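You operate a simulated robot arm through the tools that you are given. There is no shell and no other tool.

You run a simulated robot arm. Do the job below in one go: nothing can be reset, and whatever is moved stays where it is left.

## Task
Run in the white and green valve modules on the cylinder line till both show DONE.
Fine: both together, no spare hour; stand them back in their places; the other modules stay unrun. Set down upright: white valve module, what you pick out.

Only the result counts: the job must be done as asked and must still hold three seconds after the hand-in. Knocking over, shifting, dropping, spilling or breaking anything else fails it.

## Robot
A 6-joint arm with a two-finger parallel gripper, fixed in place. Base frame: the origin is at the foot of the arm, x ahead of it, y to its left, z up; the work surface is at about z = 0.781. Readings come in m, rad, newtons and seconds.
With the tool pointing down near the work surface it reaches from about 0.3 to 0.66 m from the base axis. Its first joint turns from -2.007 to 2.007 rad. Payload 3.43 kg.
The tool frame sits at the grasp point between the pads (the TCP): z along the fingers, y along the line on which they close. The tips reach 0.034 m beyond it. The gripper opens to 0.128 m. The fingers are 0.024 m wide and 0.012 m thick; the gripper's body (0.048 by 0.13 m) begins 0.096 m behind the TCP.
Orientation is that of the tool frame in the base frame, as a unit quaternion [x, y, z, w]. With the fingers straight down and closing along the base's y, the tool's x points along the base's -x, its y along +y and its z along -z.

## Interface
- The arm moves only by the tool servo_tool. Its argument "moves" is one flat list of numbers, 7 for each row, row after row: the opening, from 0 (shut) to 1 (fully open), then the shift along the tool's x, y, z in units of 25 mm (1.0 is 25 mm), then the turn, a rotation vector about the tool's x, y, z in units of 4 degrees (1.0 is 4 degrees). In form: [hand, tx, ty, tz, ax, ay, az, hand, tx, ty, tz, ax, ay, az, ...]. A call has 1 to 20 rows; each row shifts and turns the commanded pose from where the row before left it, along the tool's axes as they then stand. A call with a number of a shift or a turn outside -1 to 1 is refused whole. Each row takes 0.2 s and may step no farther than 0.05 m and 0.15 rad from the row before; otherwise, or with a gripper value out of range, the whole call is refused. A pose out of reach is approached as far as the arm can. The call stops where the force on the tool passes 40 N (or 10 N more than at its start, if that is more) or the arm is blocked; 0.2 s more then pass. Each finger travels about 0.153 m/s and halts on what it meets, pressing with about 21 N; the grip force reading is that of the motor and also rises with nothing between the fingers. The clock runs only during rows and for 0.2 s after the last one: add rows that do not move to give the fingers time. It gives the time, the measured TCP pose, the force on the tool (base axes), the opening and the grip force at its end, in the units of the frame above (readings bear some noise), with the torque about the TCP (base axes, N m) and any sound that the robot's microphone picked up.
- Cameras (640 x 400 px; columns grow to the right, rows downward): "scene" is fixed at [0.2221, 0.5059, 1.3794]; the picture's right is [-0.98, -0.18, 0.00], its down [-0.18, 0.97, -0.15] and it looks along [0.03, -0.14, -0.99] (base axes); focal length 244 px, centre (320, 200). "wrist" rides on the gripper at [0.076, -0.011, -0.16] in the tool frame; the picture's right is [0.15, 0.99, 0.00], its down [-0.88, 0.13, -0.46] and it looks along [-0.45, 0.07, 0.89] (tool axes); focal length 234 px, centre (320, 200). There is no depth. A picture from a camera that has moved, and an enlarged one, comes with that camera's place and axes in the base frame and with its lens. The place of the scene camera against the robot may be out by one fixed shift of up to 0.012 m in any direction.
- camera(camera): a new picture of that camera. The clock stands still meanwhile.
- lift_body(by): slides the trunk up (or, below 0, down) by that many m; the arm rides with it, the base frame stays. It gives what a move gives, with no picture.
- enlarge(camera, box): a new picture of the part [left, top, right, bottom] of that camera's present view, enlarged. The clock stands still meanwhile.
- job_done(): hands the job in; it is judged then, once.

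Nothing tells you positions but the pictures and the camera data. Unless the task says otherwise, let go and move clear before handing in.

The tools are called after "Emit:" as name(argument=value, ...) on one line, values as JSON. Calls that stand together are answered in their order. servo_tool: Moves the arm, as the interface text tells. Its arguments: {"type":"object","properties":{"moves":{"type":"array","items":{"type":"number"}}},"required":["moves"]} The other tools are called the same way: lift_body (by) slides the trunk up or down; camera (camera) takes a picture; enlarge (camera, box) takes an enlarged picture of a part of a camera's view; job_done () hands the job in.

At the start:

```text
clock: 0.0
position: [0.3481, 0.374, 1.0763]
tool_rot: [0.0, 1.0, 0.0, 0.0]
ft_force: [0.1, 0.4, 0.0]
moment: [-0.02, -0.02, 0.01]
finger_gap: 0.1281
grip_force: 0.1
trunk travel left (down, up): [-0.8, 0.19]
```

scene: 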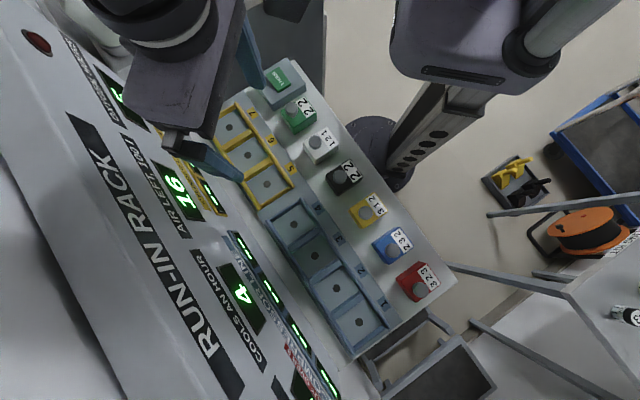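
wrist: 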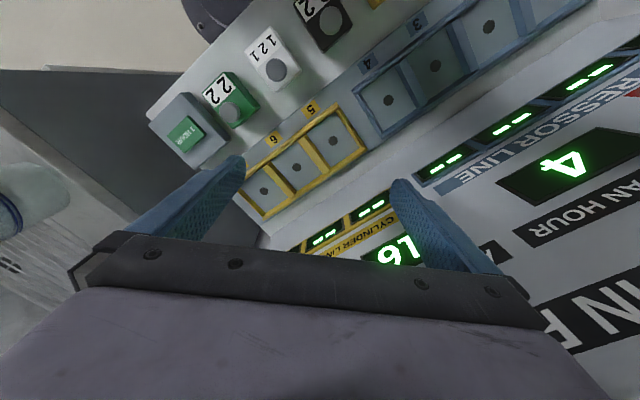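

I see a run-in rack with a blue line (bays 1–4), a yellow line (bays 5–7), six modules in a row and a green button block. I'll take enlarged pictures to read the details before moving.

Emit:
enlarge(camera="scene", box=[220, 50, 380, 150])

Emit:
enlarge(camera="scene", box=[280, 80, 460, 320])

Emit:
enlarge(camera="scene", box=[0, 0, 340, 400])

Emit:
enlarge(camera="wrist", box=[140, 0, 440, 240])

Emit:
enlarge(camera="wrist", box=[400, 0, 640, 400])

```text
4.00 times, centred on (300, 100) of scene
camera zoom: at [0.2221, 0.5059, 1.3794], right [-0.98, -0.18, 0.0], down [-0.18, 0.97, -0.15], along [0.03, -0.14, -0.99], focal length 974 px, centre (400, 600)
```

zoom: 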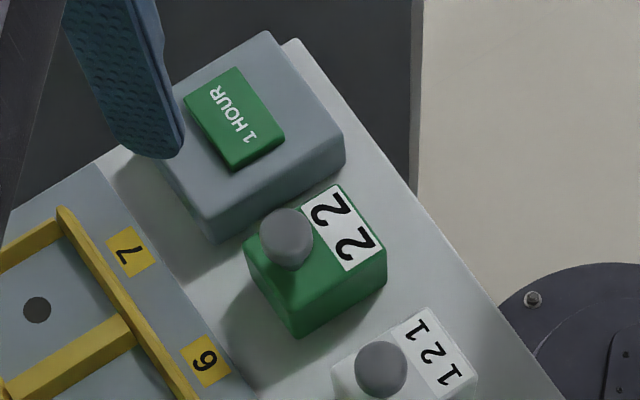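

```text
1.67 times, centred on (370, 200) of scene
camera zoom: at [0.2221, 0.5059, 1.3794], right [-0.98, -0.18, 0.0], down [-0.18, 0.97, -0.15], along [0.03, -0.14, -0.99], focal length 406 px, centre (237, 200)
```

zoom: 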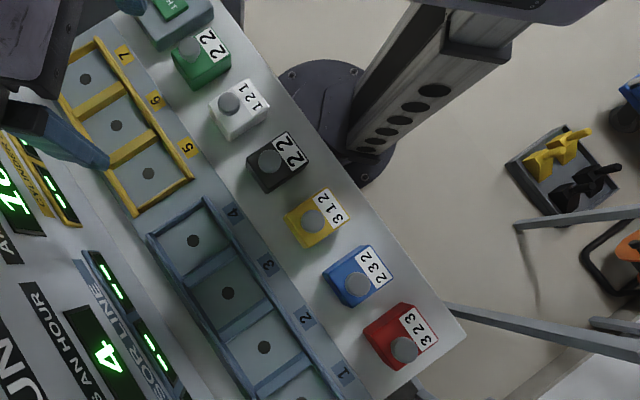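

```text
1.00 times, centred on (170, 200) of scene (not enlarged: the box is as wide or as high as the picture)
camera zoom: at [0.2221, 0.5059, 1.3794], right [-0.98, -0.18, 0.0], down [-0.18, 0.97, -0.15], along [0.03, -0.14, -0.99], focal length 244 px, centre (470, 200)
```

zoom: 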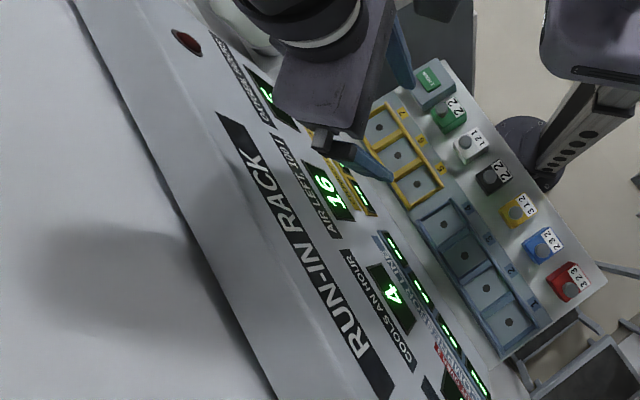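

```text
1.67 times, centred on (290, 120) of wrist
camera zoom: at [0.2718, 0.363, 1.2355], right [-0.15, 0.99, 0.0], down [0.88, 0.13, 0.46], along [0.45, 0.07, -0.89], focal length 390 px, centre (370, 333)
```

zoom: 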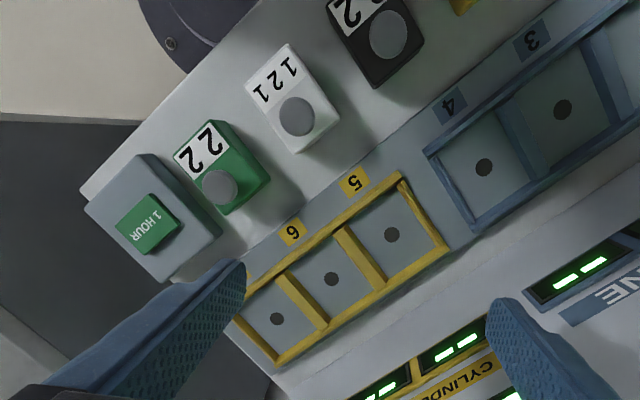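

```text
1.00 times, centred on (520, 200) of wrist (not enlarged: the box is as wide or as high as the picture)
camera zoom: at [0.2718, 0.363, 1.2355], right [-0.15, 0.99, 0.0], down [0.88, 0.13, 0.46], along [0.45, 0.07, -0.89], focal length 234 px, centre (120, 200)
```

zoom: 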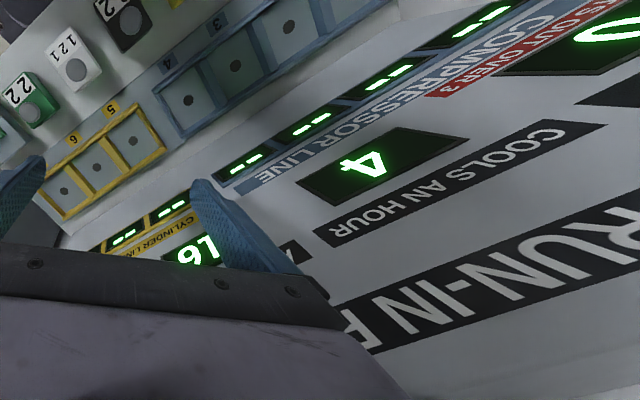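

The panel is partly hidden by the arm. I'll swing the arm off to the right at its current height to read the panel.

Emit:
servo_tool(moves=[1, 0, -1, 0, 0, 0, 0, 1, 0, -1, 0, 0, 0, 0, 1, 0, -1, 0, 0, 0, 0, 1, 0, -1, 0, 0, 0, 0, 1, 0, -1, 0, 0, 0, 0, 1, 0, -1, 0, 0, 0, 0, 1, 0, -1, 0, 0, 0, 0, 1, 0, -1, 0, 0, 0, 0, 1, 0, -1, 0, 0, 0, 0, 1, 0, -1, 0, 0, 0, 0, 1, 0, -1, 0, 0, 0, 0, 1, 0, -1, 0, 0, 0, 0])

Emit:
camera(camera="scene")

Emit:
enlarge(camera="scene", box=[60, 20, 260, 240])

Emit:
enlarge(camera="scene", box=[160, 220, 360, 400])

Emit:
camera(camera="wrist")

```text
clock: 2.6
position: [0.349, 0.0739, 1.0754]
tool_rot: [0.001, 1.0, 0.0, 0.0]
ft_force: [-0.2, 0.3, -0.2]
moment: [0.0, 0.01, 0.03]
finger_gap: 0.1276
grip_force: 0.0
trunk travel left (down, up): [-0.8, 0.19]
```

```text
taken
```

scene: 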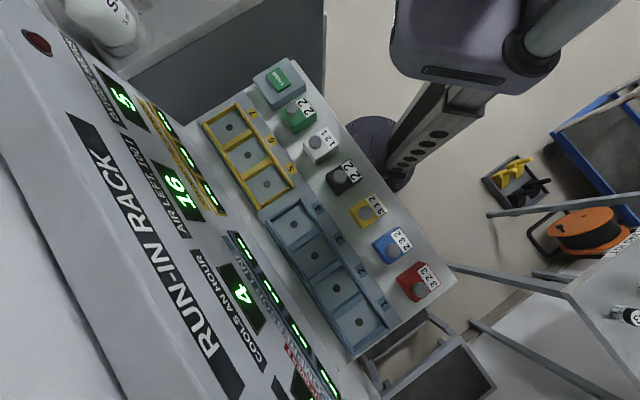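

```text
1.82 times, centred on (160, 130) of scene
camera zoom: at [0.2221, 0.5059, 1.3794], right [-0.98, -0.18, 0.0], down [-0.18, 0.97, -0.15], along [0.03, -0.14, -0.99], focal length 443 px, centre (611, 327)
```

zoom: 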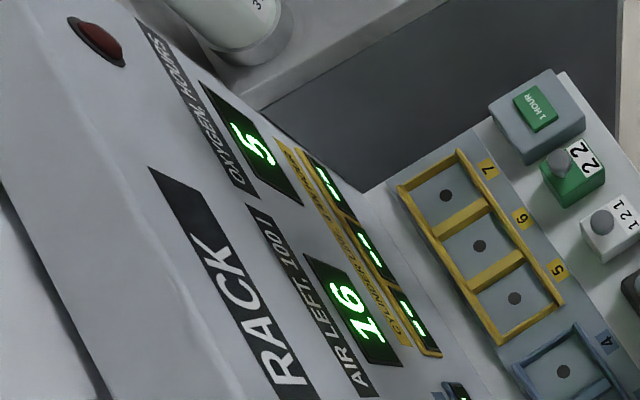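

```text
2.22 times, centred on (260, 310) of scene
camera zoom: at [0.2221, 0.5059, 1.3794], right [-0.98, -0.18, 0.0], down [-0.18, 0.97, -0.15], along [0.03, -0.14, -0.99], focal length 541 px, centre (453, -44)
```

zoom: 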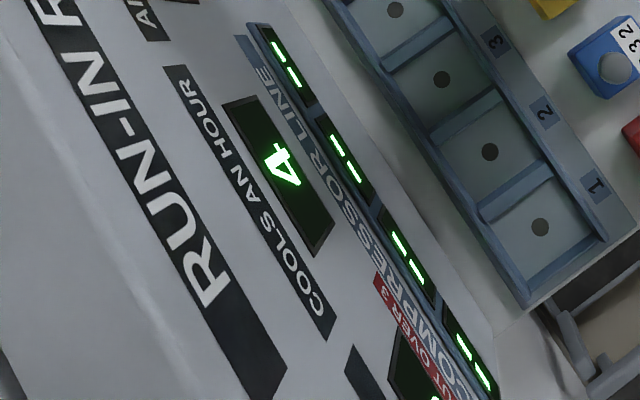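

```text
taken
camera wrist: at [0.2733, 0.0632, 1.2354], right [-0.15, 0.99, 0.0], down [0.88, 0.13, 0.46], along [0.45, 0.07, -0.89], focal length 234 px, centre (320, 200)
```

wrist: 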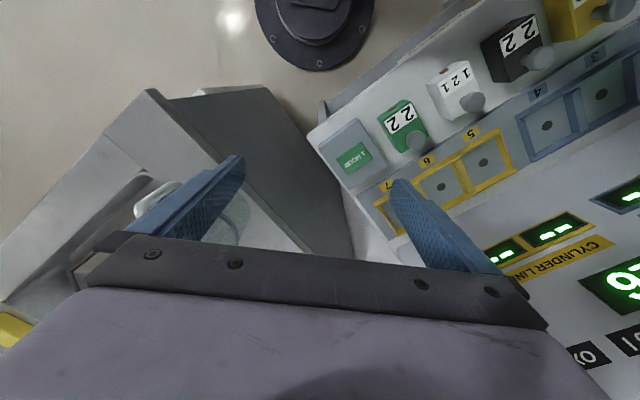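

The panel shows OXYGEN HOURS 5, AIR LEFT 16, COOLS AN HOUR 4, and a TRIPS OUT OVER 3 warning on the compressor line. I'll enlarge the small writing before moving.

Emit:
enlarge(camera="scene", box=[80, 60, 160, 110])

Emit:
enlarge(camera="scene", box=[130, 90, 240, 240])

Emit:
enlarge(camera="scene", box=[260, 320, 380, 400])

Emit:
enlarge(camera="scene", box=[260, 50, 380, 200])

Emit:
enlarge(camera="scene", box=[60, 0, 140, 60])

Emit:
enlarge(camera="scene", box=[0, 0, 120, 90])

```text
8.00 times, centred on (120, 85) of scene
camera zoom: at [0.2221, 0.5059, 1.3794], right [-0.98, -0.18, 0.0], down [-0.18, 0.97, -0.15], along [0.03, -0.14, -0.99], focal length 1948 px, centre (1920, 1120)
```

zoom: 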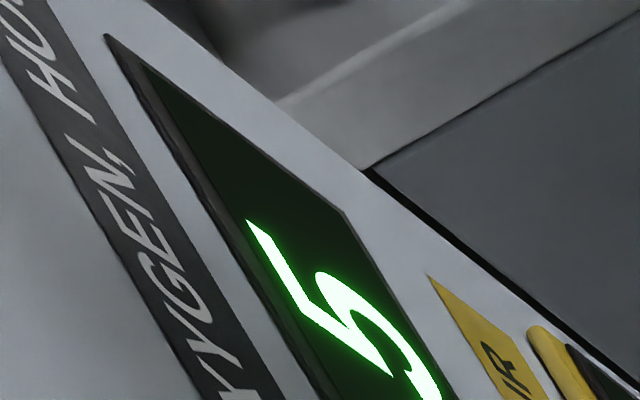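

```text
2.67 times, centred on (185, 165) of scene
camera zoom: at [0.2221, 0.5059, 1.3794], right [-0.98, -0.18, 0.0], down [-0.18, 0.97, -0.15], along [0.03, -0.14, -0.99], focal length 650 px, centre (680, 293)
```

zoom: 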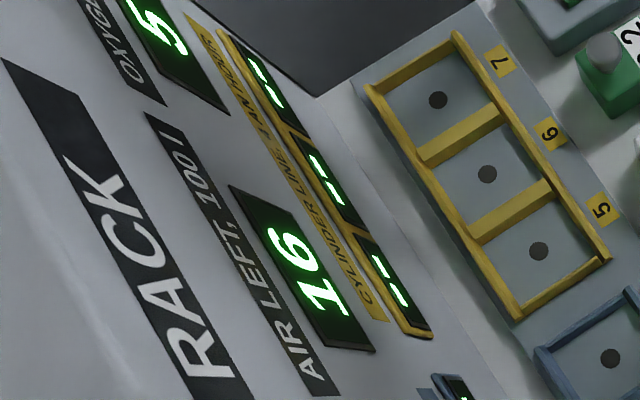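

```text
5.00 times, centred on (320, 360) of scene
camera zoom: at [0.2221, 0.5059, 1.3794], right [-0.98, -0.18, 0.0], down [-0.18, 0.97, -0.15], along [0.03, -0.14, -0.99], focal length 1218 px, centre (320, -600)
```

zoom: 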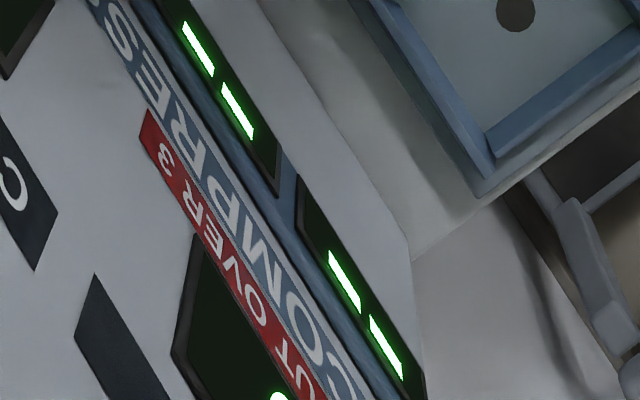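

```text
2.67 times, centred on (320, 125) of scene
camera zoom: at [0.2221, 0.5059, 1.3794], right [-0.98, -0.18, 0.0], down [-0.18, 0.97, -0.15], along [0.03, -0.14, -0.99], focal length 650 px, centre (320, 400)
```

zoom: 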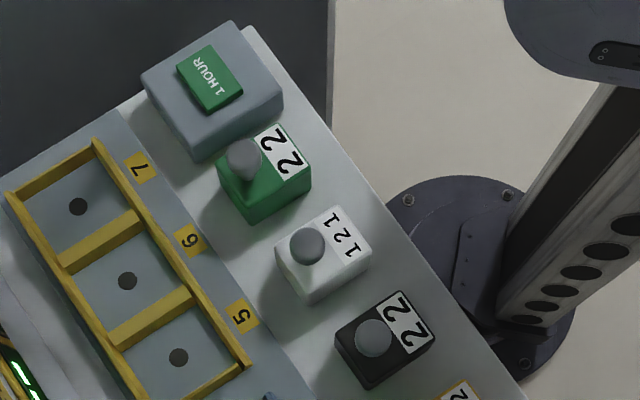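

```text
6.67 times, centred on (100, 30) of scene
camera zoom: at [0.2221, 0.5059, 1.3794], right [-0.98, -0.18, 0.0], down [-0.18, 0.97, -0.15], along [0.03, -0.14, -0.99], focal length 1624 px, centre (1787, 1333)
```

zoom: 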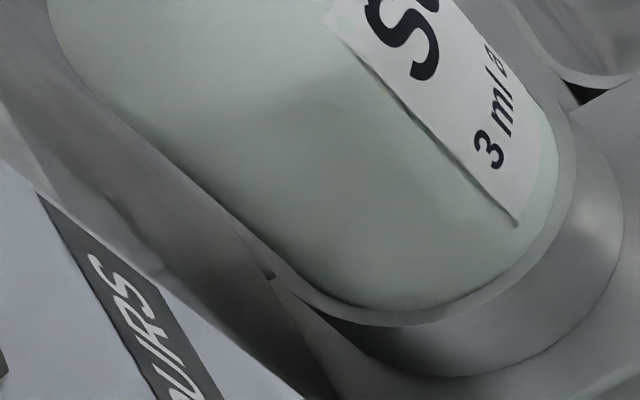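

```text
4.44 times, centred on (60, 45) of scene
camera zoom: at [0.2221, 0.5059, 1.3794], right [-0.98, -0.18, 0.0], down [-0.18, 0.97, -0.15], along [0.03, -0.14, -0.99], focal length 1082 px, centre (1476, 889)
```

zoom: 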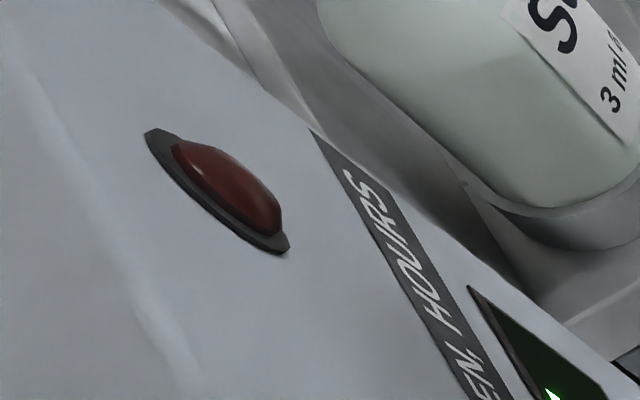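

The yellow strip carries small text; I'll enlarge it and the bays.

Emit:
enlarge(camera="scene", box=[120, 85, 200, 135])

Emit:
enlarge(camera="scene", box=[170, 120, 250, 220])

Emit:
enlarge(camera="scene", box=[195, 95, 305, 215])

Emit:
enlarge(camera="scene", box=[60, 0, 220, 100])

Emit:
enlarge(camera="wrist", box=[480, 160, 640, 380])

```text
8.00 times, centred on (160, 110) of scene
camera zoom: at [0.2221, 0.5059, 1.3794], right [-0.98, -0.18, 0.0], down [-0.18, 0.97, -0.15], along [0.03, -0.14, -0.99], focal length 1948 px, centre (1600, 920)
```

zoom: 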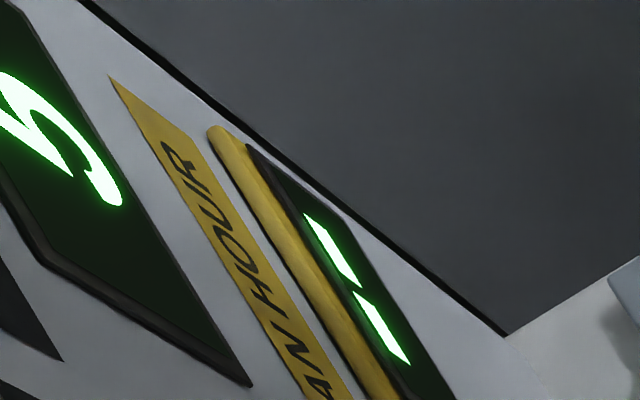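

```text
4.00 times, centred on (210, 170) of scene
camera zoom: at [0.2221, 0.5059, 1.3794], right [-0.98, -0.18, 0.0], down [-0.18, 0.97, -0.15], along [0.03, -0.14, -0.99], focal length 974 px, centre (760, 320)
```

zoom: 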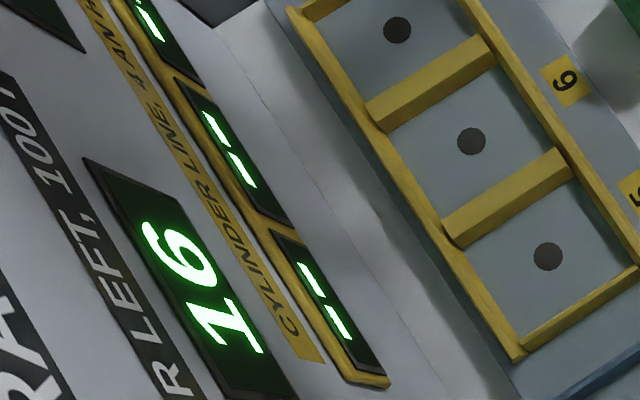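

```text
3.33 times, centred on (250, 155) of scene
camera zoom: at [0.2221, 0.5059, 1.3794], right [-0.98, -0.18, 0.0], down [-0.18, 0.97, -0.15], along [0.03, -0.14, -0.99], focal length 812 px, centre (553, 350)
```

zoom: 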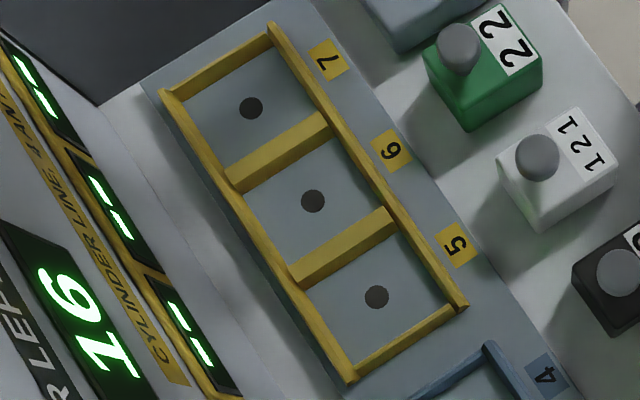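

```text
4.00 times, centred on (140, 50) of scene
camera zoom: at [0.2221, 0.5059, 1.3794], right [-0.98, -0.18, 0.0], down [-0.18, 0.97, -0.15], along [0.03, -0.14, -0.99], focal length 974 px, centre (1040, 800)
```

zoom: 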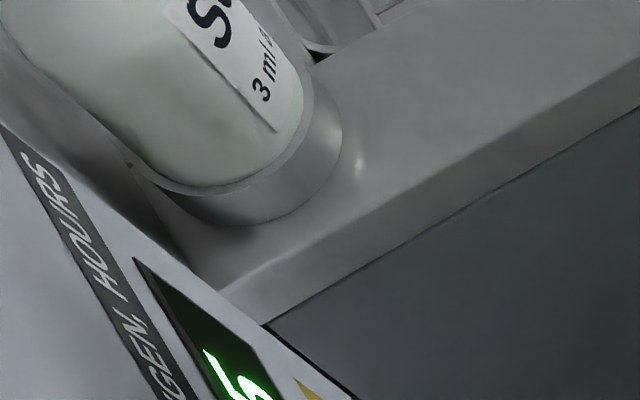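

```text
1.82 times, centred on (560, 270) of wrist
camera zoom: at [0.2733, 0.0632, 1.2354], right [-0.15, 0.99, 0.0], down [0.88, 0.13, 0.46], along [0.45, 0.07, -0.89], focal length 426 px, centre (-116, 73)
```

zoom: 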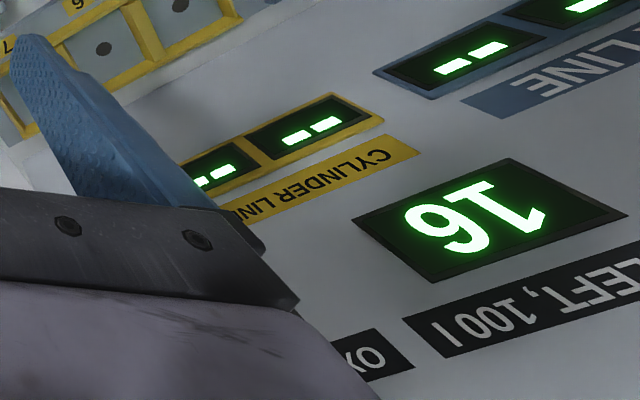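

The strip reads "CYLINDER LINE, 4 AN HOUR". White has 3 entries and green has 2, so the plan is both modules in cylinder bays, three presses of 1 HOUR, then both back in their places. First I'll rotate the tool to line up with the rack (about 44°) and move over the module row for a closer look.

Emit:
servo_tool(moves=[1, 0, 0, 0, 0, 0, -1, 1, 0, 0, 0, 0, 0, -1, 1, 0, 0, 0, 0, 0, -1, 1, 0, 0, 0, 0, 0, -1, 1, 0, 0, 0, 0, 0, -1, 1, 0, 0, 0, 0, 0, -1, 1, 0, 0, 0, 0, 0, -1, 1, 0, 0, 0, 0, 0, -1, 1, 0, 0, 0, 0, 0, -1, 1, 0, 0, 0, 0, 0, -1, 1, 0, 0, 0, 0, 0, -1, 1, -0.2, 1, 0, 0, 0, 0, 1, -0.2, 1, 0, 0, 0, 0, 1, -0.2, 1, 0, 0, 0, 0, 1, -0.2, 1, 0, 0, 0, 0, 1, -0.2, 1, 0, 0, 0, 0, 1, -0.2, 1, 0, 0, 0, 0])

Emit:
camera(camera="wrist")

Emit:
camera(camera="scene")

```text
clock: 6.2
position: [0.2651, 0.2025, 1.0757]
tool_rot: [-0.375, 0.927, 0.001, 0.0]
ft_force: [0.4, -0.2, -0.1]
moment: [-0.01, -0.01, -0.01]
finger_gap: 0.1281
grip_force: 0.1
trunk travel left (down, up): [-0.8, 0.19]
```

```text
taken
camera wrist: at [0.2185, 0.1427, 1.2346], right [-0.79, 0.61, 0.0], down [0.54, 0.71, 0.46], along [0.28, 0.36, -0.89], focal length 234 px, centre (320, 200)
```

wrist: 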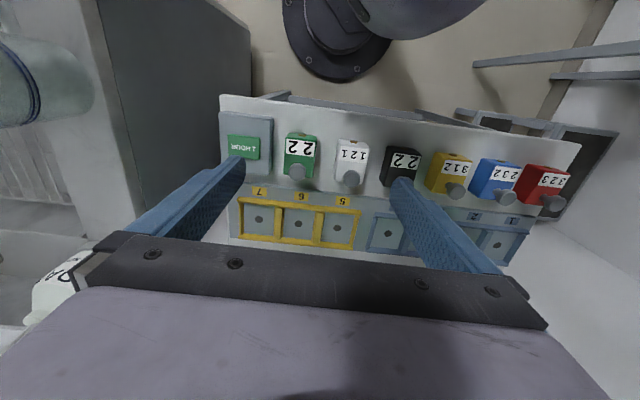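

```text
taken
```

scene: 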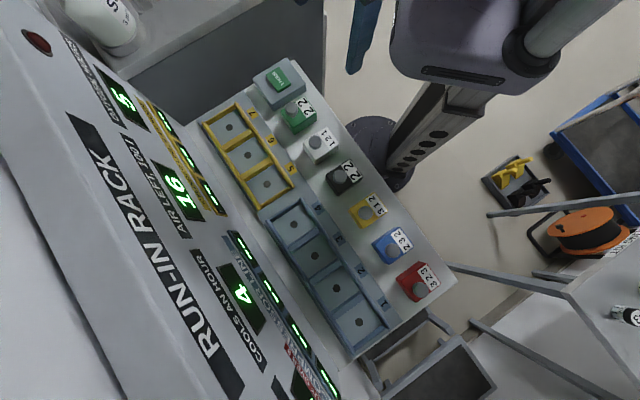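

Triangulating, the white module's top label lies near (0.246, 0.272, 0.81) and bay 6's floor near (0.433, 0.343, 0.789). I'll descend above the white module for a close, precise look.

Emit:
servo_tool(moves=[1, -0.12, 0.47, 1, 0, 0, 0, 1, -0.12, 0.47, 1, 0, 0, 0, 1, -0.12, 0.47, 1, 0, 0, 0, 1, -0.12, 0.47, 1, 0, 0, 0, 1, -0.12, 0.47, 1, 0, 0, 0])

Emit:
camera(camera="wrist")

Emit:
enlarge(camera="wrist", box=[200, 60, 440, 220])

Emit:
enlarge(camera="scene", box=[260, 60, 380, 180])

```text
clock: 7.4
position: [0.235, 0.2543, 0.9514]
tool_rot: [-0.374, 0.927, 0.0, -0.001]
ft_force: [1.2, -0.3, -0.4]
moment: [0.0, 0.01, 0.0]
finger_gap: 0.1281
grip_force: 0.1
trunk travel left (down, up): [-0.8, 0.19]
```

```text
taken
camera wrist: at [0.188, 0.1947, 1.1103], right [-0.79, 0.61, 0.0], down [0.54, 0.71, 0.46], along [0.28, 0.36, -0.89], focal length 234 px, centre (320, 200)
```

wrist: 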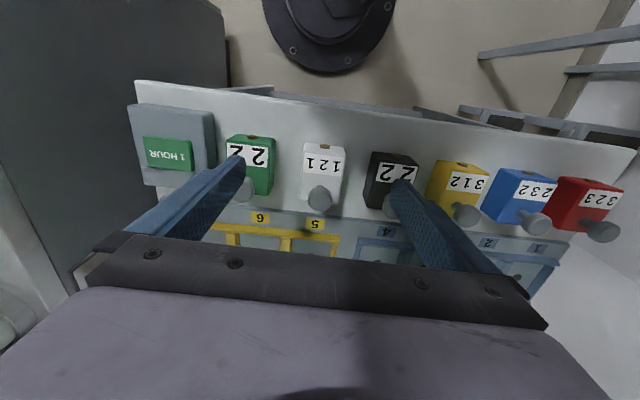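

```text
2.50 times, centred on (320, 140) of wrist
camera zoom: at [0.188, 0.1947, 1.1103], right [-0.79, 0.61, 0.0], down [0.54, 0.71, 0.46], along [0.28, 0.36, -0.89], focal length 585 px, centre (320, 350)
```

zoom: 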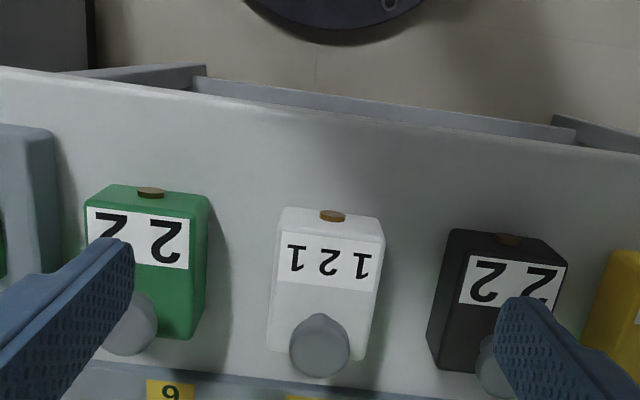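

```text
3.33 times, centred on (320, 120) of scene
camera zoom: at [0.2221, 0.5059, 1.3794], right [-0.98, -0.18, 0.0], down [-0.18, 0.97, -0.15], along [0.03, -0.14, -0.99], focal length 812 px, centre (320, 467)
```

zoom: 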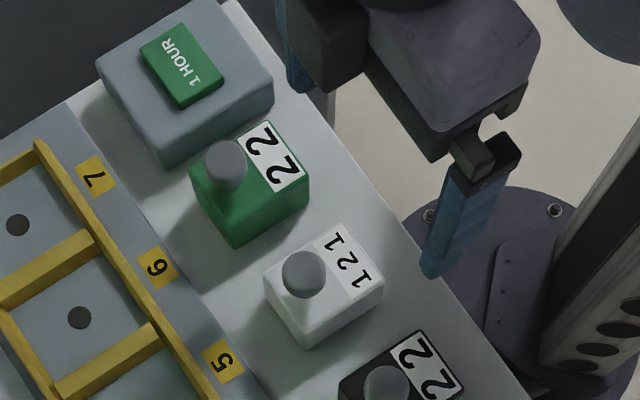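

The modules are upright boxes with a grey knob on the panel side of the top and a brass nub on the side facing the robot. I'll zoom in tighter to measure height and edges.

Emit:
enlarge(camera="scene", box=[290, 115, 354, 179])

Emit:
enlarge(camera="wrist", box=[280, 120, 376, 216])

Emit:
enlarge(camera="scene", box=[244, 50, 324, 140])

Emit:
enlarge(camera="scene", box=[194, 90, 304, 218])

```text
6.25 times, centred on (322, 147) of scene
camera zoom: at [0.2221, 0.5059, 1.3794], right [-0.98, -0.18, 0.0], down [-0.18, 0.97, -0.15], along [0.03, -0.14, -0.99], focal length 1522 px, centre (308, 531)
```

zoom: 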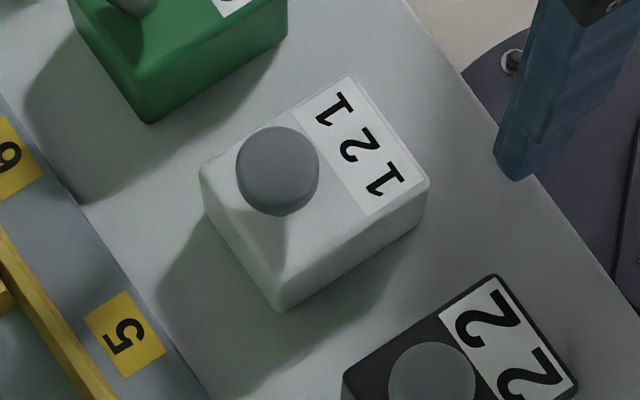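

```text
4.17 times, centred on (328, 168) of wrist
camera zoom: at [0.188, 0.1947, 1.1103], right [-0.79, 0.61, 0.0], down [0.54, 0.71, 0.46], along [0.28, 0.36, -0.89], focal length 976 px, centre (287, 333)
```

zoom: 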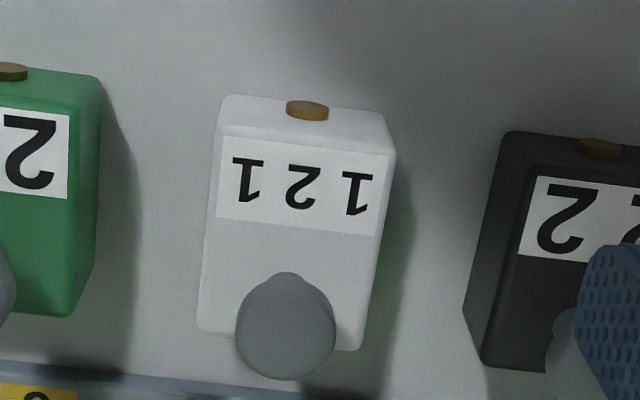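

```text
4.44 times, centred on (284, 95) of scene
camera zoom: at [0.2221, 0.5059, 1.3794], right [-0.98, -0.18, 0.0], down [-0.18, 0.97, -0.15], along [0.03, -0.14, -0.99], focal length 1082 px, centre (480, 667)
```

zoom: 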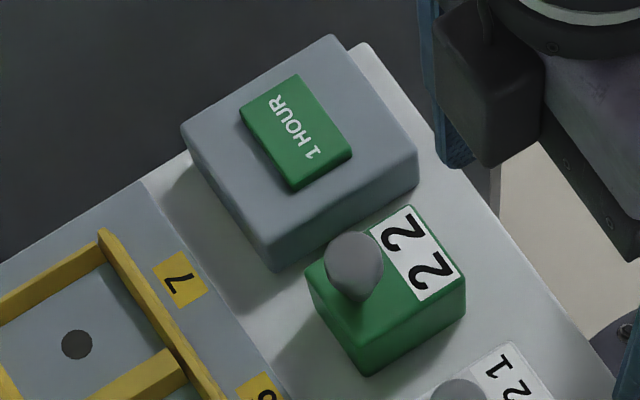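

```text
3.12 times, centred on (249, 154) of scene
camera zoom: at [0.2221, 0.5059, 1.3794], right [-0.98, -0.18, 0.0], down [-0.18, 0.97, -0.15], along [0.03, -0.14, -0.99], focal length 761 px, centre (542, 344)
```

zoom: 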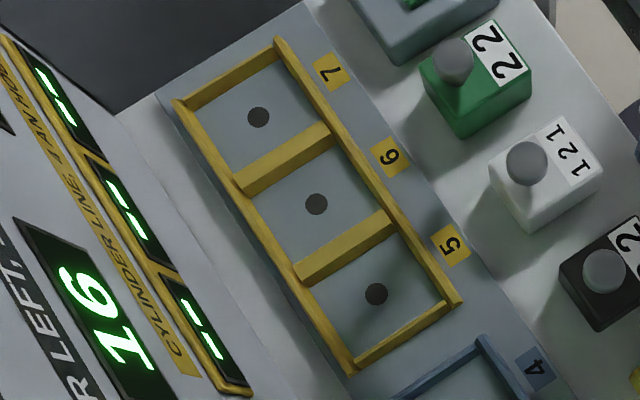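

White module: about 0.051 × 0.068 m, top at about z = 0.82, centred about 41 mm outward and 9 mm along the row from my TCP, and well aligned with the tool. I'll move above it, narrow the fingers and check the alignment before descending.

Emit:
servo_tool(moves=[0.68, -0.816, 0.176, 0.5, 0, 0, 0, 0.68, -0.816, 0.176, 0.5, 0, 0, 0, 0.68, 0, 0, 0, 0, 0, 0])

Emit:
camera(camera="wrist")

Emit:
camera(camera="scene")

Emit:
enlarge(camera="wrist", box=[240, 60, 400, 160])

```text
clock: 8.2
position: [0.258, 0.2906, 0.9241]
tool_rot: [-0.374, 0.927, 0.001, 0.0]
ft_force: [0.5, -0.4, 1.2]
moment: [0.0, 0.02, 0.02]
finger_gap: 0.0871
grip_force: 0.0
trunk travel left (down, up): [-0.8, 0.19]
```

```text
taken
camera wrist: at [0.2111, 0.2304, 1.0843], right [-0.79, 0.61, 0.0], down [0.54, 0.71, 0.46], along [0.28, 0.36, -0.89], focal length 234 px, centre (320, 200)
```

wrist: 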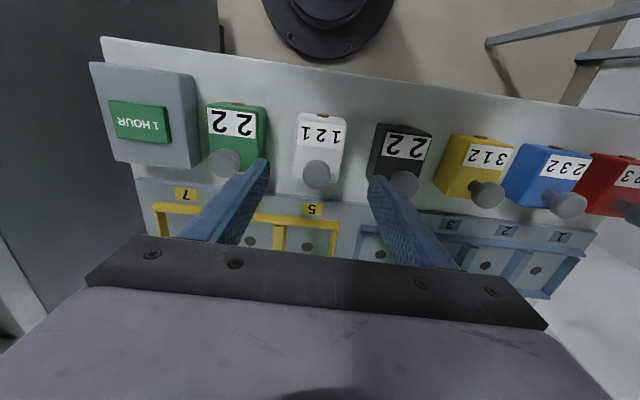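

```text
taken
```

scene: 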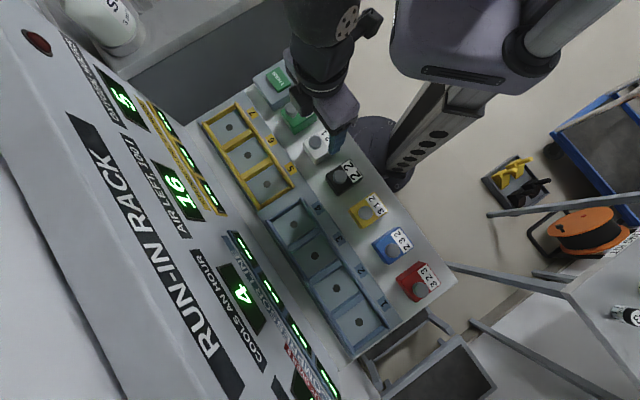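

```text
4.00 times, centred on (320, 110) of wrist
camera zoom: at [0.2111, 0.2304, 1.0843], right [-0.79, 0.61, 0.0], down [0.54, 0.71, 0.46], along [0.28, 0.36, -0.89], focal length 937 px, centre (320, 560)
```

zoom: 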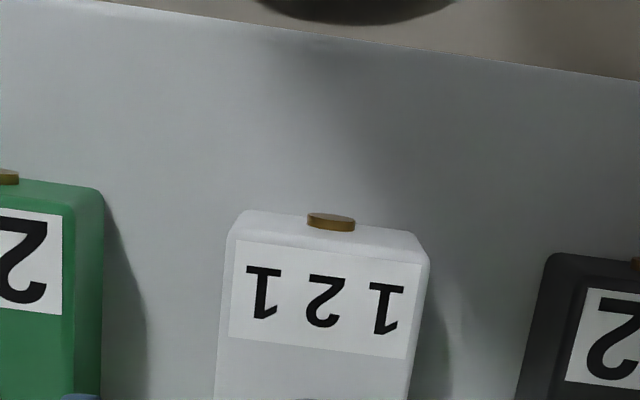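

The fingers straddle the white module well. Before descending I'll look at the bay walls' height to decide how high to grip.

Emit:
enlarge(camera="wrist", box=[250, 190, 370, 265])

Emit:
enlarge(camera="scene", box=[230, 150, 310, 220])

Emit:
enlarge(camera="scene", box=[300, 110, 364, 174])

```text
5.33 times, centred on (310, 228) of wrist
camera zoom: at [0.2111, 0.2304, 1.0843], right [-0.79, 0.61, 0.0], down [0.54, 0.71, 0.46], along [0.28, 0.36, -0.89], focal length 1249 px, centre (373, 53)
```

zoom: 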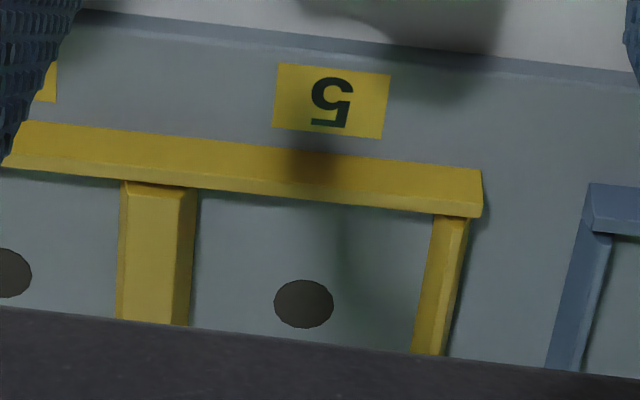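

```text
5.71 times, centred on (270, 185) of scene
camera zoom: at [0.2221, 0.5059, 1.3794], right [-0.98, -0.18, 0.0], down [-0.18, 0.97, -0.15], along [0.03, -0.14, -0.99], focal length 1392 px, centre (606, 286)
```

zoom: 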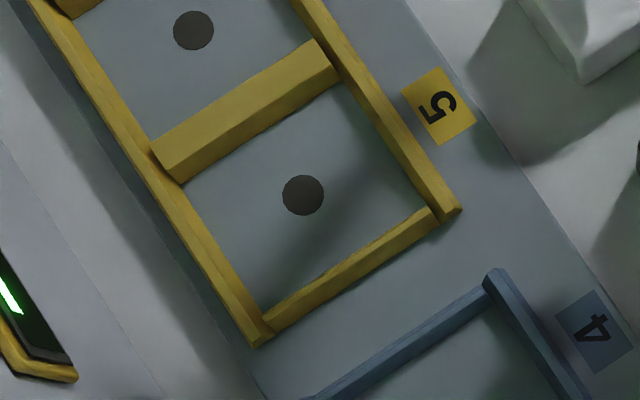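

```text
6.25 times, centred on (332, 142) of scene
camera zoom: at [0.2221, 0.5059, 1.3794], right [-0.98, -0.18, 0.0], down [-0.18, 0.97, -0.15], along [0.03, -0.14, -0.99], focal length 1522 px, centre (245, 562)
```

zoom: 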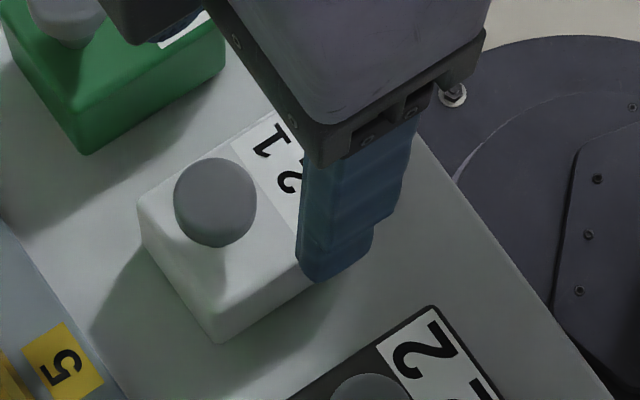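

The bay interior is about 0.068 × 0.08 m with low walls, so gripping the upper half of the module keeps the tips above them. Now I'll descend on the white module and close.

Emit:
servo_tool(moves=[0.68, 0.05, -0.08, 0.9, 0, 0, 0, 0.68, 0, 0, 0.9, 0, 0, 0, 0.68, 0, 0, 0.9, 0, 0, 0, 0.68, 0, 0, 0.8, 0, 0, 0, 0.68, 0, 0, 0, 0, 0, 0])

Emit:
camera(camera="wrist")

Emit:
enlarge(camera="scene", box=[280, 90, 380, 190])

```text
clock: 9.4
position: [0.2584, 0.2876, 0.8386]
tool_rot: [-0.375, 0.927, 0.0, 0.0]
ft_force: [-0.1, 0.3, -0.2]
moment: [-0.01, 0.01, 0.03]
finger_gap: 0.0871
grip_force: 0.1
trunk travel left (down, up): [-0.8, 0.19]
```

```text
taken
camera wrist: at [0.2123, 0.2273, 0.9977], right [-0.79, 0.61, 0.0], down [0.54, 0.71, 0.46], along [0.28, 0.36, -0.89], focal length 234 px, centre (320, 200)
```

wrist: 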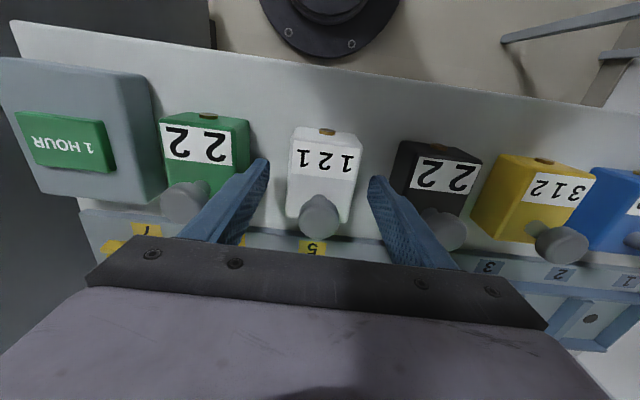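

```text
4.00 times, centred on (330, 140) of scene
camera zoom: at [0.2221, 0.5059, 1.3794], right [-0.98, -0.18, 0.0], down [-0.18, 0.97, -0.15], along [0.03, -0.14, -0.99], focal length 974 px, centre (280, 440)
```

zoom: 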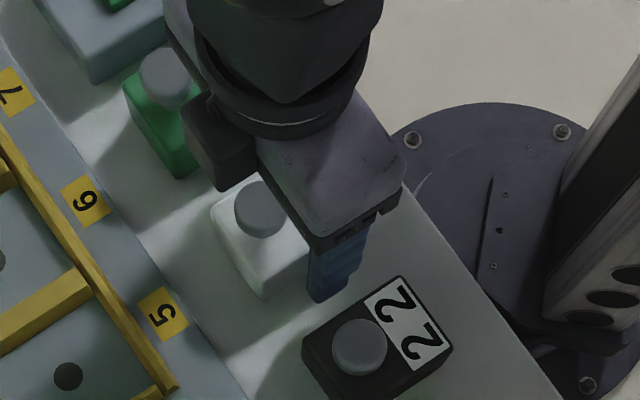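

The fingers are on either side of the white body. I'll lower 4 mm more and close.

Emit:
servo_tool(moves=[0.68, 0, 0, 0.16, 0, 0, 0, 0, 0, 0, 0, 0, 0, 0, 0, 0, 0, 0, 0, 0, 0, 0, 0, 0, 0, 0, 0, 0, 0, 0, 0, 0, 0, 0])

Emit:
camera(camera="wrist")

```text
refused: moves must hold 7 numbers for each row
```

```text
taken
camera wrist: at [0.2123, 0.2273, 0.9977], right [-0.79, 0.61, 0.0], down [0.54, 0.71, 0.46], along [0.28, 0.36, -0.89], focal length 234 px, centre (320, 200)
```

wrist: 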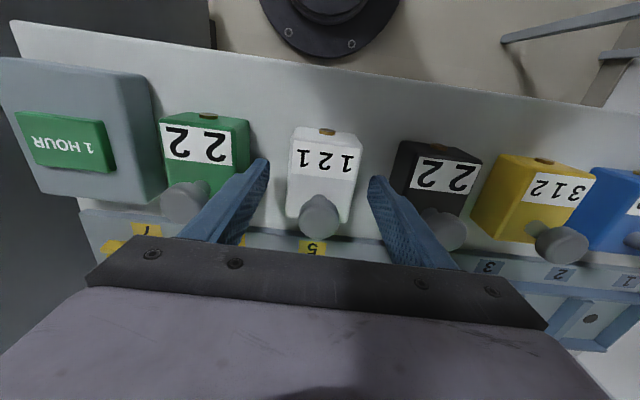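

The call was malformed and refused, and nothing moved. The white module is still between the fingers, so I'm sending it again correctly.

Emit:
servo_tool(moves=[0.68, 0, 0, 0.16, 0, 0, 0, 0, 0, 0, 0, 0, 0, 0, 0, 0, 0, 0, 0, 0, 0, 0, 0, 0, 0, 0, 0, 0])

Emit:
camera(camera="wrist")

```text
clock: 10.4
position: [0.2596, 0.2885, 0.8349]
tool_rot: [-0.375, 0.927, 0.0, 0.0]
ft_force: [1.5, 0.1, 0.5]
moment: [-0.12, -0.04, 0.06]
finger_gap: 0.0556
grip_force: 20.7
trunk travel left (down, up): [-0.8, 0.19]
```

```text
taken
camera wrist: at [0.2127, 0.2275, 0.9938], right [-0.79, 0.61, 0.0], down [0.54, 0.71, 0.46], along [0.28, 0.36, -0.89], focal length 234 px, centre (320, 200)
```

wrist: 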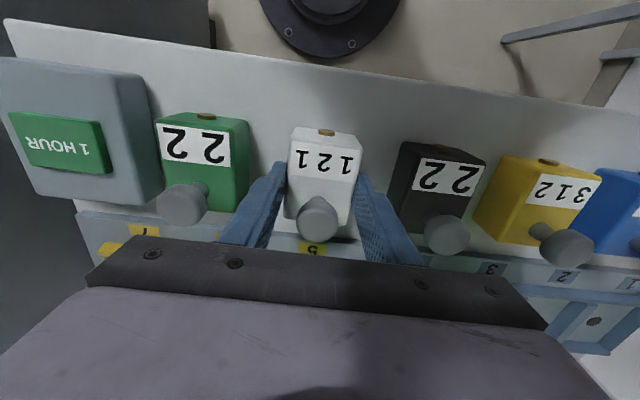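

White is gripped (gap 0.0556). I'll lift it 60 mm, move outward over bay 5 and check the alignment.

Emit:
servo_tool(moves=[0, 0, 0, -0.4, 0, 0, 0, 0, 0, 0, -0.8, 0, 0, 0, 0, 0, 0, -0.8, 0, 0, 0, 0, 0, 0, -0.4, 0, 0, 0, 0, -0.6, 0.02, 0, 0, 0, 0, 0, -0.9, 0.03, 0, 0, 0, 0, 0, -0.9, 0.03, 0, 0, 0, 0, 0, -0.9, 0.04, 0, 0, 0, 0, 0, -0.9, 0.04, 0, 0, 0, 0, 0, -0.9, 0.04, 0, 0, 0, 0, 0, -0.9, 0.04, 0, 0, 0, 0, 0, -0.48, 0, 0, 0, 0, 0, 0, 0, 0, 0, 0, 0, 0])

Emit:
camera(camera="wrist")

Emit:
camera(camera="scene")

Emit:
enlarge(camera="scene", box=[220, 110, 340, 230])

```text
clock: 13.2
position: [0.3703, 0.4052, 0.8948]
tool_rot: [-0.374, 0.927, 0.0, 0.0]
ft_force: [0.2, 0.7, 0.2]
moment: [-0.02, -0.02, -0.04]
finger_gap: 0.0
grip_force: 20.8
trunk travel left (down, up): [-0.8, 0.19]
```

```text
taken
camera wrist: at [0.3246, 0.3463, 1.0535], right [-0.79, 0.61, 0.0], down [0.54, 0.71, 0.46], along [0.28, 0.36, -0.89], focal length 234 px, centre (320, 200)
```

wrist: 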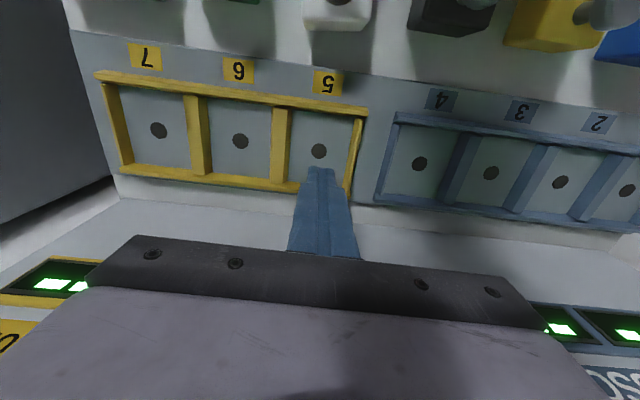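

```text
taken
```

scene: 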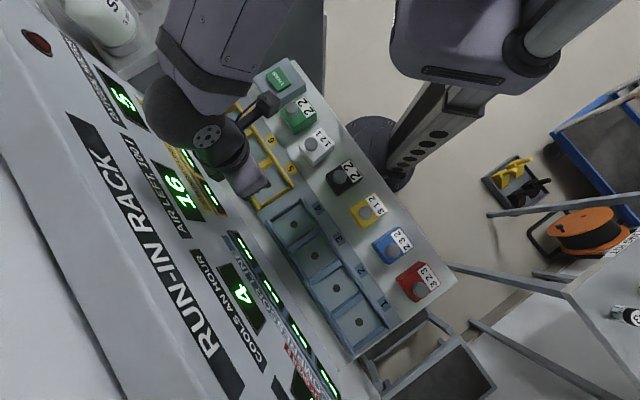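

```text
3.33 times, centred on (280, 170) of scene
camera zoom: at [0.2221, 0.5059, 1.3794], right [-0.98, -0.18, 0.0], down [-0.18, 0.97, -0.15], along [0.03, -0.14, -0.99], focal length 812 px, centre (453, 300)
```

zoom: 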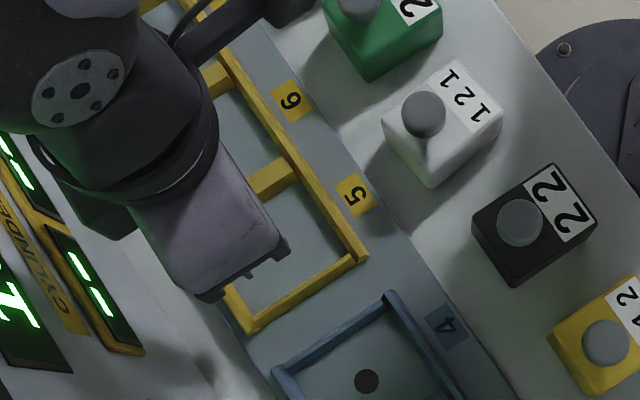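

The grip slipped: the white module stayed behind, upright, but seems to have slid a few mm. I'll raise, open, go back over it and inspect how it stands and how it's built.

Emit:
servo_tool(moves=[0, 0, 0, -1, 0, 0, 0, 0.3, 0.9, 0, -0.4, 0, 0, 0, 0.68, 0.9, 0, 0, 0, 0, 0, 0.68, 0.9, 0, 0, 0, 0, 0, 0.68, 0.9, 0, 0, 0, 0, 0, 0.68, 0.9, 0, 0, 0, 0, 0, 0.68, 0.9, 0, 0, 0, 0, 0, 0.68, 0.9, 0, 0, 0, 0, 0, 0.68, 0.9, 0, 0, 0, 0, 0, 0.68, 0, 0, 0, 0, 0, 0])

Emit:
camera(camera="wrist")

Emit:
enlarge(camera="wrist", box=[260, 100, 380, 200])

Emit:
enlarge(camera="scene", box=[290, 115, 354, 179])

```text
clock: 15.4
position: [0.2422, 0.2788, 0.929]
tool_rot: [-0.375, 0.927, 0.0, 0.0]
ft_force: [-0.4, -1.1, -0.7]
moment: [0.03, 0.02, 0.02]
finger_gap: 0.0869
grip_force: 0.0
trunk travel left (down, up): [-0.8, 0.19]
```

```text
taken
camera wrist: at [0.1958, 0.2189, 1.0887], right [-0.79, 0.61, 0.0], down [0.54, 0.71, 0.46], along [0.28, 0.36, -0.89], focal length 234 px, centre (320, 200)
```

wrist: 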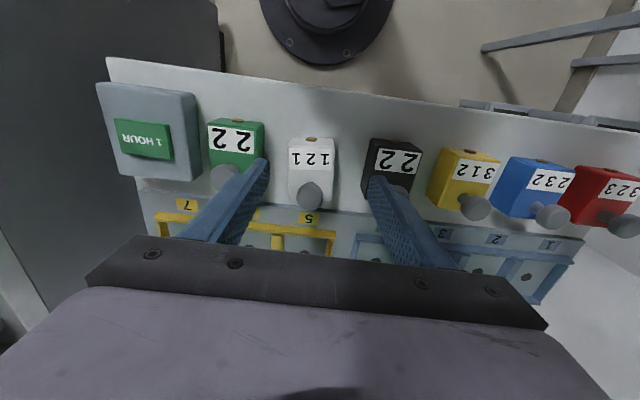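

```text
4.00 times, centred on (320, 150) of wrist
camera zoom: at [0.1958, 0.2189, 1.0887], right [-0.79, 0.61, 0.0], down [0.54, 0.71, 0.46], along [0.28, 0.36, -0.89], focal length 937 px, centre (320, 400)
```

zoom: 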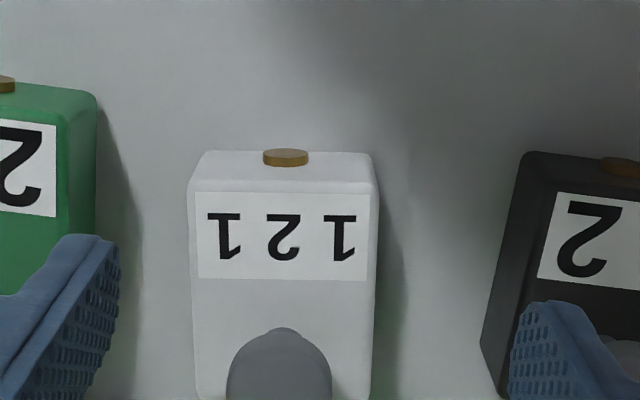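

```text
6.25 times, centred on (322, 147) of scene
camera zoom: at [0.2221, 0.5059, 1.3794], right [-0.98, -0.18, 0.0], down [-0.18, 0.97, -0.15], along [0.03, -0.14, -0.99], focal length 1522 px, centre (308, 531)
```

zoom: 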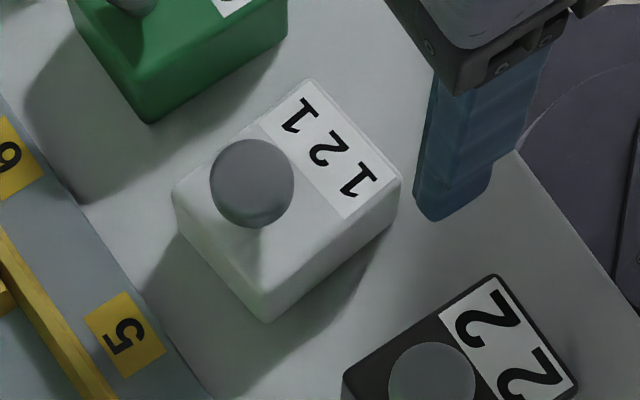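

The white module is upright but moved about 11 mm outward and turned about 7°. I'll grip it again much deeper (tips near the surface), which will also straighten it, then lift just 5 mm to read the load.

Emit:
servo_tool(moves=[0.68, -0.59, -0.12, 0.6, 0, 0, 0, 0.68, -0.59, -0.12, 0.6, 0, 0, 0, 0.68, 0, 0, 0.9, 0, 0, 0, 0.68, 0, 0, 0.9, 0, 0, 0, 0.68, 0, 0, 0.8, 0, 0, 0, 0.68, 0, 0, 0.44, 0, 0, 0, 0.68, 0, 0, 0, 0, 0, 0])

Emit:
enlarge(camera="wrist", box=[220, 100, 420, 260])

```text
clock: 17.0
position: [0.2665, 0.2959, 0.8231]
tool_rot: [-0.374, 0.927, 0.0, -0.001]
ft_force: [-0.2, -1.2, 0.4]
moment: [0.01, 0.02, -0.03]
finger_gap: 0.0868
grip_force: 0.0
trunk travel left (down, up): [-0.8, 0.19]
```

```text
2.50 times, centred on (320, 180) of wrist
camera zoom: at [0.2194, 0.2357, 0.9818], right [-0.79, 0.61, 0.0], down [0.54, 0.71, 0.46], along [0.28, 0.36, -0.89], focal length 585 px, centre (320, 250)
```

zoom: 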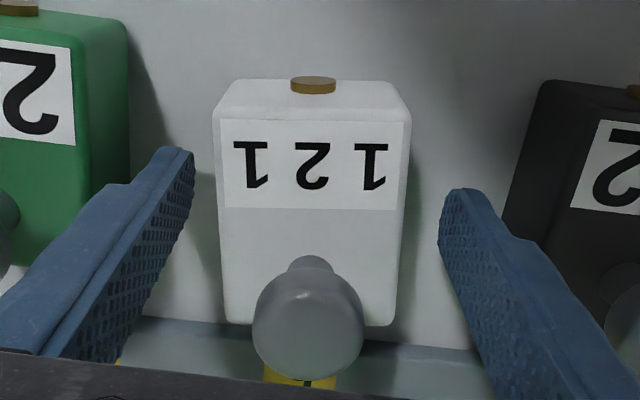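

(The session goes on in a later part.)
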